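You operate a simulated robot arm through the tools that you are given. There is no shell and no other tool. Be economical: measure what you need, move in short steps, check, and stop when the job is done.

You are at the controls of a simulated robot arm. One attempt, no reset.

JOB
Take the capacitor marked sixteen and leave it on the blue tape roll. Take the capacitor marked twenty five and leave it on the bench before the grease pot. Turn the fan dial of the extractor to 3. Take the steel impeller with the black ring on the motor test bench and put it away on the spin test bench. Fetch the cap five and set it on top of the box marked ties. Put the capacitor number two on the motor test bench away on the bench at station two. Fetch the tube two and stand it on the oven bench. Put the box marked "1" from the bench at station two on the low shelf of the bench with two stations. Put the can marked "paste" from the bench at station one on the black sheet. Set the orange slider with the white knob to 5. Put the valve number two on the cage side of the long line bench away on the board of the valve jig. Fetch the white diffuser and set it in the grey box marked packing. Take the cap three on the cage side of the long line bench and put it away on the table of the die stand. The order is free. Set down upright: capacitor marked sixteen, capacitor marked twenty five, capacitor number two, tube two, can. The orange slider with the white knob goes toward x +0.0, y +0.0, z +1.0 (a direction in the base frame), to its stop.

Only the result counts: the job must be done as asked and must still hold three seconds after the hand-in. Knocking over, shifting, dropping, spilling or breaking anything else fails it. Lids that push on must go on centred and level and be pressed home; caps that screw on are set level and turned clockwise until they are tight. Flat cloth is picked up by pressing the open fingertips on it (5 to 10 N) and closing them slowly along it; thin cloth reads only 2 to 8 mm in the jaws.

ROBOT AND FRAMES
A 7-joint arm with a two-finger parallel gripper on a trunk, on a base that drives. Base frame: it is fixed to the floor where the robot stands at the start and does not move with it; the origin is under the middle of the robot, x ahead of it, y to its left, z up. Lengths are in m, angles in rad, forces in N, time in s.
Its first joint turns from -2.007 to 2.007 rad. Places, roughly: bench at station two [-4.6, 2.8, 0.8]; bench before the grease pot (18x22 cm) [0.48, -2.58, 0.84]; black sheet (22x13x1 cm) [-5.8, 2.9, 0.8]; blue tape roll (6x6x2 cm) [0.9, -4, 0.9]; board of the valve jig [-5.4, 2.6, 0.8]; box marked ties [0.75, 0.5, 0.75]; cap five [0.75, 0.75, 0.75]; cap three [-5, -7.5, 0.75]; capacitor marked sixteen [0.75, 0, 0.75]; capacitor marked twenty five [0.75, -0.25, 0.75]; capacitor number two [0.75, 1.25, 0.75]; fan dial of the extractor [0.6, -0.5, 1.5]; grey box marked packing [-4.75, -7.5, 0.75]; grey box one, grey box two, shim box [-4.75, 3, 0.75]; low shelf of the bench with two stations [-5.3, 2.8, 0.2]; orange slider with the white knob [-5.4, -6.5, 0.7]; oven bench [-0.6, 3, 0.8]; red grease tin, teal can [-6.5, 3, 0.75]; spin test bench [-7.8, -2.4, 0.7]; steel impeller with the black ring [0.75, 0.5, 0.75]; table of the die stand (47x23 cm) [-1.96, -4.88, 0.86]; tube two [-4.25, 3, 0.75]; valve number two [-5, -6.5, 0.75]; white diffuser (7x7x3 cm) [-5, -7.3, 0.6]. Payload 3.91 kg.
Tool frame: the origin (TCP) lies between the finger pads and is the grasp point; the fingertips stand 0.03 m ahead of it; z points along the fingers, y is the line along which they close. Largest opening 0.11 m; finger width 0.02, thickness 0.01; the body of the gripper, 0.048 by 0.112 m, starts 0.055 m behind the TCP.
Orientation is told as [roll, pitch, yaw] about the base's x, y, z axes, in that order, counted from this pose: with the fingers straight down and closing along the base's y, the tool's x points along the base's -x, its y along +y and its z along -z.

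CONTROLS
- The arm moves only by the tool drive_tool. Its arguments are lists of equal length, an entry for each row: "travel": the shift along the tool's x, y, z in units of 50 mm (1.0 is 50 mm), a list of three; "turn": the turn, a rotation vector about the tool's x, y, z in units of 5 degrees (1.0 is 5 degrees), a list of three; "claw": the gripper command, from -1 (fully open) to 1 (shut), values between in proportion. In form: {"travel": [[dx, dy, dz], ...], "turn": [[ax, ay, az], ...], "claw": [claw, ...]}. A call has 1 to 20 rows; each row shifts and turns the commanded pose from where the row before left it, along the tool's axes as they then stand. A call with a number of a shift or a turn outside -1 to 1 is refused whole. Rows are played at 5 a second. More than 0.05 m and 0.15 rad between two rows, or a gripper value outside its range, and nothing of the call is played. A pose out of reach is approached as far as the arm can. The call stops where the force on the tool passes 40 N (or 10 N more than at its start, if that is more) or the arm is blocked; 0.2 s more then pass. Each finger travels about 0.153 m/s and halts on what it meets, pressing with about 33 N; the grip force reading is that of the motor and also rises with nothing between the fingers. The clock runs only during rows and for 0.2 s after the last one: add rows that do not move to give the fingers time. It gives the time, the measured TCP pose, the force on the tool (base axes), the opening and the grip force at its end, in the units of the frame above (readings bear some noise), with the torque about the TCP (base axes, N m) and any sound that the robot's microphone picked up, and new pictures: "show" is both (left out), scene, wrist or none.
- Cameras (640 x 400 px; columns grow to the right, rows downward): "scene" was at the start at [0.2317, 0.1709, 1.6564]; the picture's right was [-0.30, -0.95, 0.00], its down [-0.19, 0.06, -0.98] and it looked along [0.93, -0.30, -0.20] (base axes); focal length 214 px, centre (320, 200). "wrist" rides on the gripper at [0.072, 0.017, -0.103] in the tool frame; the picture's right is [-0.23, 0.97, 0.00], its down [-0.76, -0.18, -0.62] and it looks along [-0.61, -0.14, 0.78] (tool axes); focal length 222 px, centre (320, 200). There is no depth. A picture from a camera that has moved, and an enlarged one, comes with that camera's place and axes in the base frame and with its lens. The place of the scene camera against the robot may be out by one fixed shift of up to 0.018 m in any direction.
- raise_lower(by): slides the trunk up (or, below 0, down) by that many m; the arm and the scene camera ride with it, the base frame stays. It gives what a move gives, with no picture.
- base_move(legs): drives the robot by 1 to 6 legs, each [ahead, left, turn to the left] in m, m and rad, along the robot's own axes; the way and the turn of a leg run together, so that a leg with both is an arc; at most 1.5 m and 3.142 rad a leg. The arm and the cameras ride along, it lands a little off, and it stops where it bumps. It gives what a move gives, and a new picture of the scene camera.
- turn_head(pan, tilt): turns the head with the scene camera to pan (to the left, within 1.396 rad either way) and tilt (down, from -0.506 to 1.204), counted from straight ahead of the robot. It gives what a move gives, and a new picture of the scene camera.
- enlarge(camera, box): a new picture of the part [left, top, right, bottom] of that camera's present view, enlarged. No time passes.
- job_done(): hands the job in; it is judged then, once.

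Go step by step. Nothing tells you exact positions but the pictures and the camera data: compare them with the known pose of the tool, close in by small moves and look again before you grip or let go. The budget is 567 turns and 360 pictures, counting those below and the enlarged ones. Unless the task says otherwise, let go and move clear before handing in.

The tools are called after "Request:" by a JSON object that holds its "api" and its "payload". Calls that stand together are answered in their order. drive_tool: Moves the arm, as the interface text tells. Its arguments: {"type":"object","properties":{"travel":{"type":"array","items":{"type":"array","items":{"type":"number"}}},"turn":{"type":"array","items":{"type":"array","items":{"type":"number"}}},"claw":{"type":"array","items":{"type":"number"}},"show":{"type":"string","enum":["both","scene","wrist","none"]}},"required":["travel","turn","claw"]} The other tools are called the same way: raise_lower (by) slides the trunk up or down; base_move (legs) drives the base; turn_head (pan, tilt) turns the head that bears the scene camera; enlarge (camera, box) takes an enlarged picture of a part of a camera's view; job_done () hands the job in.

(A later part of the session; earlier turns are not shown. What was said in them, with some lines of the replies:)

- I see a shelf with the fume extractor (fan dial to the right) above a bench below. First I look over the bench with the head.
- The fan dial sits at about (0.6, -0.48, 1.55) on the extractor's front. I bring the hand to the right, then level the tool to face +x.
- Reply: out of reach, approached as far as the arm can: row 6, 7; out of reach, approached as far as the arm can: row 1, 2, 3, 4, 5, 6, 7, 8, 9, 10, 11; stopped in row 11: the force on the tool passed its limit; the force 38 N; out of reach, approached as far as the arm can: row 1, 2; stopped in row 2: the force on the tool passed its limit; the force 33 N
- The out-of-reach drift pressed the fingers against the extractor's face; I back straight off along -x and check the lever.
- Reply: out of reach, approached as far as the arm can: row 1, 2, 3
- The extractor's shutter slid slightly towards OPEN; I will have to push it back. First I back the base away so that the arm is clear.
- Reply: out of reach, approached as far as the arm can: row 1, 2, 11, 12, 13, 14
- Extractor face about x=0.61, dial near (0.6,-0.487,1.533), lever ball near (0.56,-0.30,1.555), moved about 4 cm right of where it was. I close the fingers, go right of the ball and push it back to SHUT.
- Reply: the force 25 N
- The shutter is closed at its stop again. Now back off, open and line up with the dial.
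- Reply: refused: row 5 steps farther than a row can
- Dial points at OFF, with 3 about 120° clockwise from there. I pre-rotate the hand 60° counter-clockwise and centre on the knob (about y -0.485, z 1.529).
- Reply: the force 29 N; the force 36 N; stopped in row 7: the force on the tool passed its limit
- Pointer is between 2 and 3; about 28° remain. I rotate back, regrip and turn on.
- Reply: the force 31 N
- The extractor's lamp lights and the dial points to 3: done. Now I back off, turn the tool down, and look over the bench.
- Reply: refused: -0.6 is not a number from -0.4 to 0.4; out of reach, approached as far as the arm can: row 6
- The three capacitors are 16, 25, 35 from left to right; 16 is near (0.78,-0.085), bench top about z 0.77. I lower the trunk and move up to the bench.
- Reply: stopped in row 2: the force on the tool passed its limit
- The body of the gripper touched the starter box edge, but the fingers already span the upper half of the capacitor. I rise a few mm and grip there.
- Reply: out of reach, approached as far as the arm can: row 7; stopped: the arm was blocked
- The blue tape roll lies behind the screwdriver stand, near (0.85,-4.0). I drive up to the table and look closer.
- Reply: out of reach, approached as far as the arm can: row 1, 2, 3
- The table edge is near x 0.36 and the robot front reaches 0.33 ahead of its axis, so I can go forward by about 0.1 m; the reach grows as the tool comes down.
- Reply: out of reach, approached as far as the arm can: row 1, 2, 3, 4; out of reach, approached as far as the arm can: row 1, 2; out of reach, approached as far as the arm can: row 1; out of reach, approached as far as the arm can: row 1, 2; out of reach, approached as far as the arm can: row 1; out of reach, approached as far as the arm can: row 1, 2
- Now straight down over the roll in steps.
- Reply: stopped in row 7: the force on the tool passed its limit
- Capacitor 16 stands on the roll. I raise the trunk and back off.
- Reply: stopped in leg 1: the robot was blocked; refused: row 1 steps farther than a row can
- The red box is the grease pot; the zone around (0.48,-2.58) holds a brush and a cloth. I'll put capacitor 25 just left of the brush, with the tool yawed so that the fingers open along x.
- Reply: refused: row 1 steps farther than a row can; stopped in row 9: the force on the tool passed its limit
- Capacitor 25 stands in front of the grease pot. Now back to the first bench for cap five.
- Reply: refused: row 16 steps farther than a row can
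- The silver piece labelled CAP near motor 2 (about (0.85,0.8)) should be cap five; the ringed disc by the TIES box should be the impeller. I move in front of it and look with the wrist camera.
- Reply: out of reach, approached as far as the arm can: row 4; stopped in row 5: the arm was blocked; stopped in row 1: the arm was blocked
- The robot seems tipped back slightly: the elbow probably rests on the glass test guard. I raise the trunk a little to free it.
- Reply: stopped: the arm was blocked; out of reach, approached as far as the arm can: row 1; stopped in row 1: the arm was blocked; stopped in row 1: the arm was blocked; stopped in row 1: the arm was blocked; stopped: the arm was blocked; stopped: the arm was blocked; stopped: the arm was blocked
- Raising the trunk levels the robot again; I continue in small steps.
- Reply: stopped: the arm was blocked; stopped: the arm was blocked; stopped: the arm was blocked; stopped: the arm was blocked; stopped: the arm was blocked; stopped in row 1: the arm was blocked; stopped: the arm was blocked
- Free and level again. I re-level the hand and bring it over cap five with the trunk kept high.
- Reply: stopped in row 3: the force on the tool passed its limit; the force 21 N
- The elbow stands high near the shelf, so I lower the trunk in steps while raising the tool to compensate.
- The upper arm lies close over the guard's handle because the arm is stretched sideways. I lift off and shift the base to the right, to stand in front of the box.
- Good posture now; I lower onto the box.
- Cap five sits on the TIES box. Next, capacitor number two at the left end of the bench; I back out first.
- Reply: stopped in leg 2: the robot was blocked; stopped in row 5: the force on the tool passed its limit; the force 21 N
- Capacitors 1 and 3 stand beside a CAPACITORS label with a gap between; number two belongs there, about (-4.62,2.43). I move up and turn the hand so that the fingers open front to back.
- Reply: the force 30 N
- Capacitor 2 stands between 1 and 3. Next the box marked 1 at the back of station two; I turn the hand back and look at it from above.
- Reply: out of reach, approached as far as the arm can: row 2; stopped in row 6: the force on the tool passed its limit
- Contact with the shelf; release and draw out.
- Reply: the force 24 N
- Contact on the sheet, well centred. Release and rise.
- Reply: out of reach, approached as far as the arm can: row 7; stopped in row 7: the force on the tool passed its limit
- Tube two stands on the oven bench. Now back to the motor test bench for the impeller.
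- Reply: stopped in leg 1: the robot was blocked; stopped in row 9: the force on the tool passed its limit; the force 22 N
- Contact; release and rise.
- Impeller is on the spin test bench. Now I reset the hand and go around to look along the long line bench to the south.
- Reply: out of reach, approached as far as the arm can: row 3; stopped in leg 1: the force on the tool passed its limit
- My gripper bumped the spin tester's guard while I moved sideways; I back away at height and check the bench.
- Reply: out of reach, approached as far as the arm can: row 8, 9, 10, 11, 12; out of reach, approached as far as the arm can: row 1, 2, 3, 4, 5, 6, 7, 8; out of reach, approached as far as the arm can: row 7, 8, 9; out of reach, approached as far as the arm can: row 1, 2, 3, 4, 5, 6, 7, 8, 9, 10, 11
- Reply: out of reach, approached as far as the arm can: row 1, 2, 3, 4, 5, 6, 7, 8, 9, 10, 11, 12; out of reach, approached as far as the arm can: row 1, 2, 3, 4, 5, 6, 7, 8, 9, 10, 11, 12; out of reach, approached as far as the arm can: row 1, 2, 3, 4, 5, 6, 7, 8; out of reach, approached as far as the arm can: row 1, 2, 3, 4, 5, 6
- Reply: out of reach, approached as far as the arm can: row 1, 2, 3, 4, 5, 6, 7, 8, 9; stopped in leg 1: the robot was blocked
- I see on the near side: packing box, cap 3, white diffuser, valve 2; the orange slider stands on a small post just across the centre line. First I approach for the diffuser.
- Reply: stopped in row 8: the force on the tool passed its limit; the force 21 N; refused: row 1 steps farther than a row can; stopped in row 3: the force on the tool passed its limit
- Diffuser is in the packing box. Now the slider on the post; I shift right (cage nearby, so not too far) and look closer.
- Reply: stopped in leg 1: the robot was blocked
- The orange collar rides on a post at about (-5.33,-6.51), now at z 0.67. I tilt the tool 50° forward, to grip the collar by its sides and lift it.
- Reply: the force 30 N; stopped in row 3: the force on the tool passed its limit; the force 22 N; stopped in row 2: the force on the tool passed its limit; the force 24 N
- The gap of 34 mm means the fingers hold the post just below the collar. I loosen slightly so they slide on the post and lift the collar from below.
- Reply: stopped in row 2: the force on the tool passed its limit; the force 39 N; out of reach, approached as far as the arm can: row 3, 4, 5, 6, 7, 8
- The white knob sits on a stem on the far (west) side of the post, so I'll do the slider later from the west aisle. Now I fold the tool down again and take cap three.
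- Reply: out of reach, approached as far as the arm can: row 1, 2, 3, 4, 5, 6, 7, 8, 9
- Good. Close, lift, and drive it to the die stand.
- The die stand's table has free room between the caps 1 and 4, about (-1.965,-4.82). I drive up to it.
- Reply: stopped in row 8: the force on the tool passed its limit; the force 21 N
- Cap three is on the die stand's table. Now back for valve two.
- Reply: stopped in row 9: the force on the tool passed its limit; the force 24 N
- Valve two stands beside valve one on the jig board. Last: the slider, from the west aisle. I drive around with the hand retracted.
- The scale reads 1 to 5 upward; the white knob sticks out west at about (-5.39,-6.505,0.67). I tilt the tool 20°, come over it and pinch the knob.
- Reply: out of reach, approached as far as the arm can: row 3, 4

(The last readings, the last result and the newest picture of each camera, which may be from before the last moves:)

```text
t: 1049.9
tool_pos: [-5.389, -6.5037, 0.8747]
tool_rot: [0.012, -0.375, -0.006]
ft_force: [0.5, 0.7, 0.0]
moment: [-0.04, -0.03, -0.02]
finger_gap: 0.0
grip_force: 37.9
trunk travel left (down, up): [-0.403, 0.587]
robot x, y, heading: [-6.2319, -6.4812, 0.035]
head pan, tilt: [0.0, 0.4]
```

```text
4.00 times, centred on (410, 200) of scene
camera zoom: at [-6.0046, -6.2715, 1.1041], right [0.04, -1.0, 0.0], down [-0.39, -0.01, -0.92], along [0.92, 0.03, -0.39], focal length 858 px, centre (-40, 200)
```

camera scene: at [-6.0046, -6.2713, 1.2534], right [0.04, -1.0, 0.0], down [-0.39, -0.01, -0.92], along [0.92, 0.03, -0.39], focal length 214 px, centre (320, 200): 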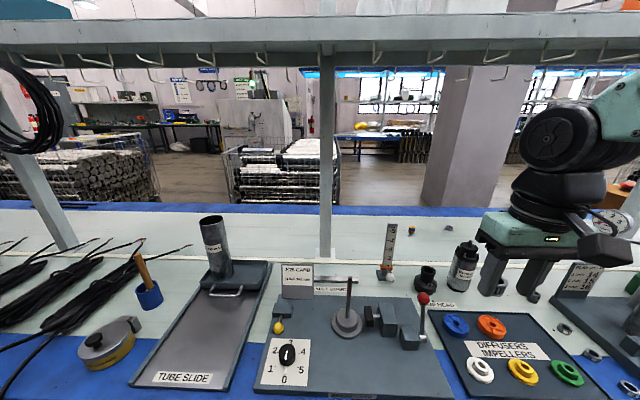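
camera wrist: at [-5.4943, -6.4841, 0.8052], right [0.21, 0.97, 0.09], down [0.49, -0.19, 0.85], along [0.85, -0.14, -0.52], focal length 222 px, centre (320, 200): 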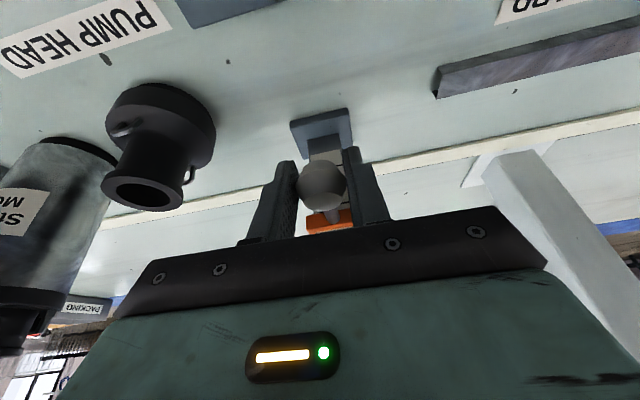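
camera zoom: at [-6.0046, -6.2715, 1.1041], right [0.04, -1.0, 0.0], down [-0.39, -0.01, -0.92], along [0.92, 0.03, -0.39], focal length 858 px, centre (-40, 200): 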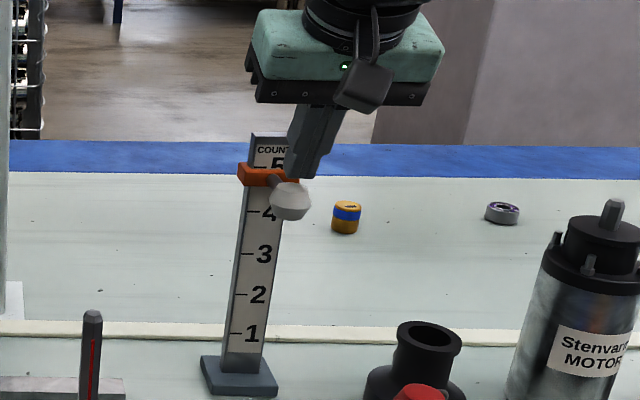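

Request:
{"api": "drive_tool", "payload": {"travel": [[0, 0, 0], [0, 0, 0], [0.15, 0, 0.39], [0.15, 0, 0.39], [0, 0, 0], [0, 0, 0], [0, 0, 0]], "turn": [[0, 0, 0], [0, 0, 0], [0, 0, 0], [0, 0, 0], [0, 0, 0], [0, 0, 0], [0, 0, 0]], "claw": [-0.2, -0.2, -0.2, -0.2, 1, 1, 1], "show": "wrist"}}

```text
t: 1051.5
tool_pos: [-5.3908, -6.5011, 0.8281]
tool_rot: [0.015, -0.367, -0.004]
ft_force: [3.8, 6.6, -0.4]
moment: [0.33, -0.34, 0.11]
finger_gap: 0.0312
grip_force: 45.3
trunk travel left (down, up): [-0.403, 0.587]
robot x, y, heading: [-6.2359, -6.4785, 0.037]
head pan, tilt: [0.0, 0.4]
camera wrist: at [-5.4956, -6.4844, 0.8983], right [0.21, 0.97, 0.09], down [0.49, -0.19, 0.85], along [0.85, -0.13, -0.51], focal length 222 px, centre (320, 200)
```

wrist: 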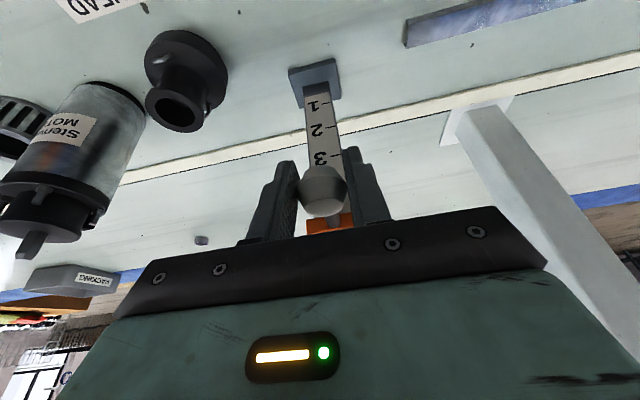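

Gripped again at the top; I lift in millimetre steps to feel the stop.

Request:
{"api": "drive_tool", "payload": {"travel": [[-0.02, 0, -0.05], [-0.02, 0, -0.05], [-0.02, 0, -0.05], [0, 0, 0]], "turn": [[0, 0, 0], [0, 0, 0], [0, 0, 0], [0, 0, 0]], "claw": [1, 1, 1, 1], "show": "none"}}

```text
t: 1052.5
tool_pos: [-5.3904, -6.4996, 0.8326]
tool_rot: [0.013, -0.359, -0.001]
ft_force: [6.9, 17.0, -32.3]
moment: [-0.02, 0.27, 0.08]
finger_gap: 0.0306
grip_force: 45.8
trunk travel left (down, up): [-0.403, 0.587]
robot x, y, heading: [-6.2311, -6.4792, 0.037]
head pan, tilt: [0.0, 0.4]
```

Request:
{"api": "drive_tool", "payload": {"travel": [[0, 0, 0], [0, 0, 0], [0, 0, 0], [0.3, 0, -0.8], [0.3, 0, -0.9], [0.5, 0, -0.8]], "turn": [[0, 0, 0], [0, 0, 0], [0, 0, 0], [0, 0, 0], [0, 0, 0], [0, 0, 0]], "claw": [0, -0.3, -0.3, -0.3, -0.3, -0.3], "show": "wrist"}}

Request:
{"api": "enlarge", "payload": {"camera": "scene", "box": [370, 150, 450, 250]}}

```text
t: 1053.9
tool_pos: [-5.4875, -6.5004, 0.9332]
tool_rot: [0.012, -0.367, -0.003]
ft_force: [0.5, 0.9, 0.2]
moment: [0.03, 0.02, -0.02]
finger_gap: 0.0714
grip_force: 0.1
trunk travel left (down, up): [-0.403, 0.587]
robot x, y, heading: [-6.236, -6.479, 0.034]
head pan, tilt: [0.0, 0.4]
camera wrist: at [-5.5926, -6.4856, 1.0031], right [0.21, 0.97, 0.09], down [0.49, -0.19, 0.85], along [0.85, -0.14, -0.51], focal length 222 px, centre (320, 200)
```

wrist: 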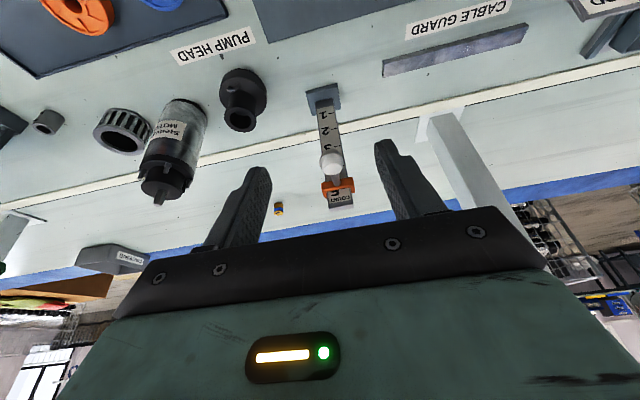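

```text
4.00 times, centred on (410, 200) of scene
camera zoom: at [-6.0042, -6.2713, 1.1033], right [0.04, -1.0, 0.0], down [-0.39, -0.01, -0.92], along [0.92, 0.03, -0.39], focal length 858 px, centre (-40, 200)
```

zoom: 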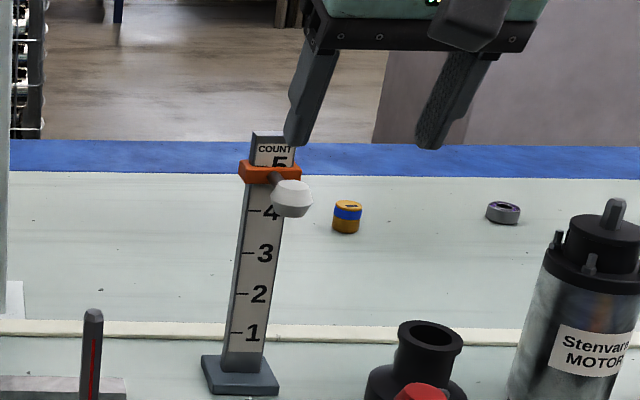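

All thirteen parts of the job are done by what I see: the slider stands at 5 against its stop and the hand is clear. I hand in.

Request:
{"api": "job_done", "payload": {}}

```text
The job is handed in.
```

I finished all thirteen parts of the job and handed it in; the judge has not returned a result.

A few contacts on the way could matter if the judge counts them as disturbances:

- **Extractor shutter:** I pushed it about 4 cm towards OPEN by mistake. I slid it back until it was shut against its stop.
- **Glass test guard (motor test bench):** The arm pressed hard on it and tipped the robot back. The gripper also bumped its side later. It looked intact afterwards.
- **Spin tester guard:** The gripper hit it once with a light force. Its position looked the same in the pictures before and after.
- **Light touches:** Something on the motor run stand, the bench edges and one cage were also touched. I saw no shift in any of them.

Capacitor twenty five stands close to one edge of the zone before the grease pot, with its centre inside by my measurement.
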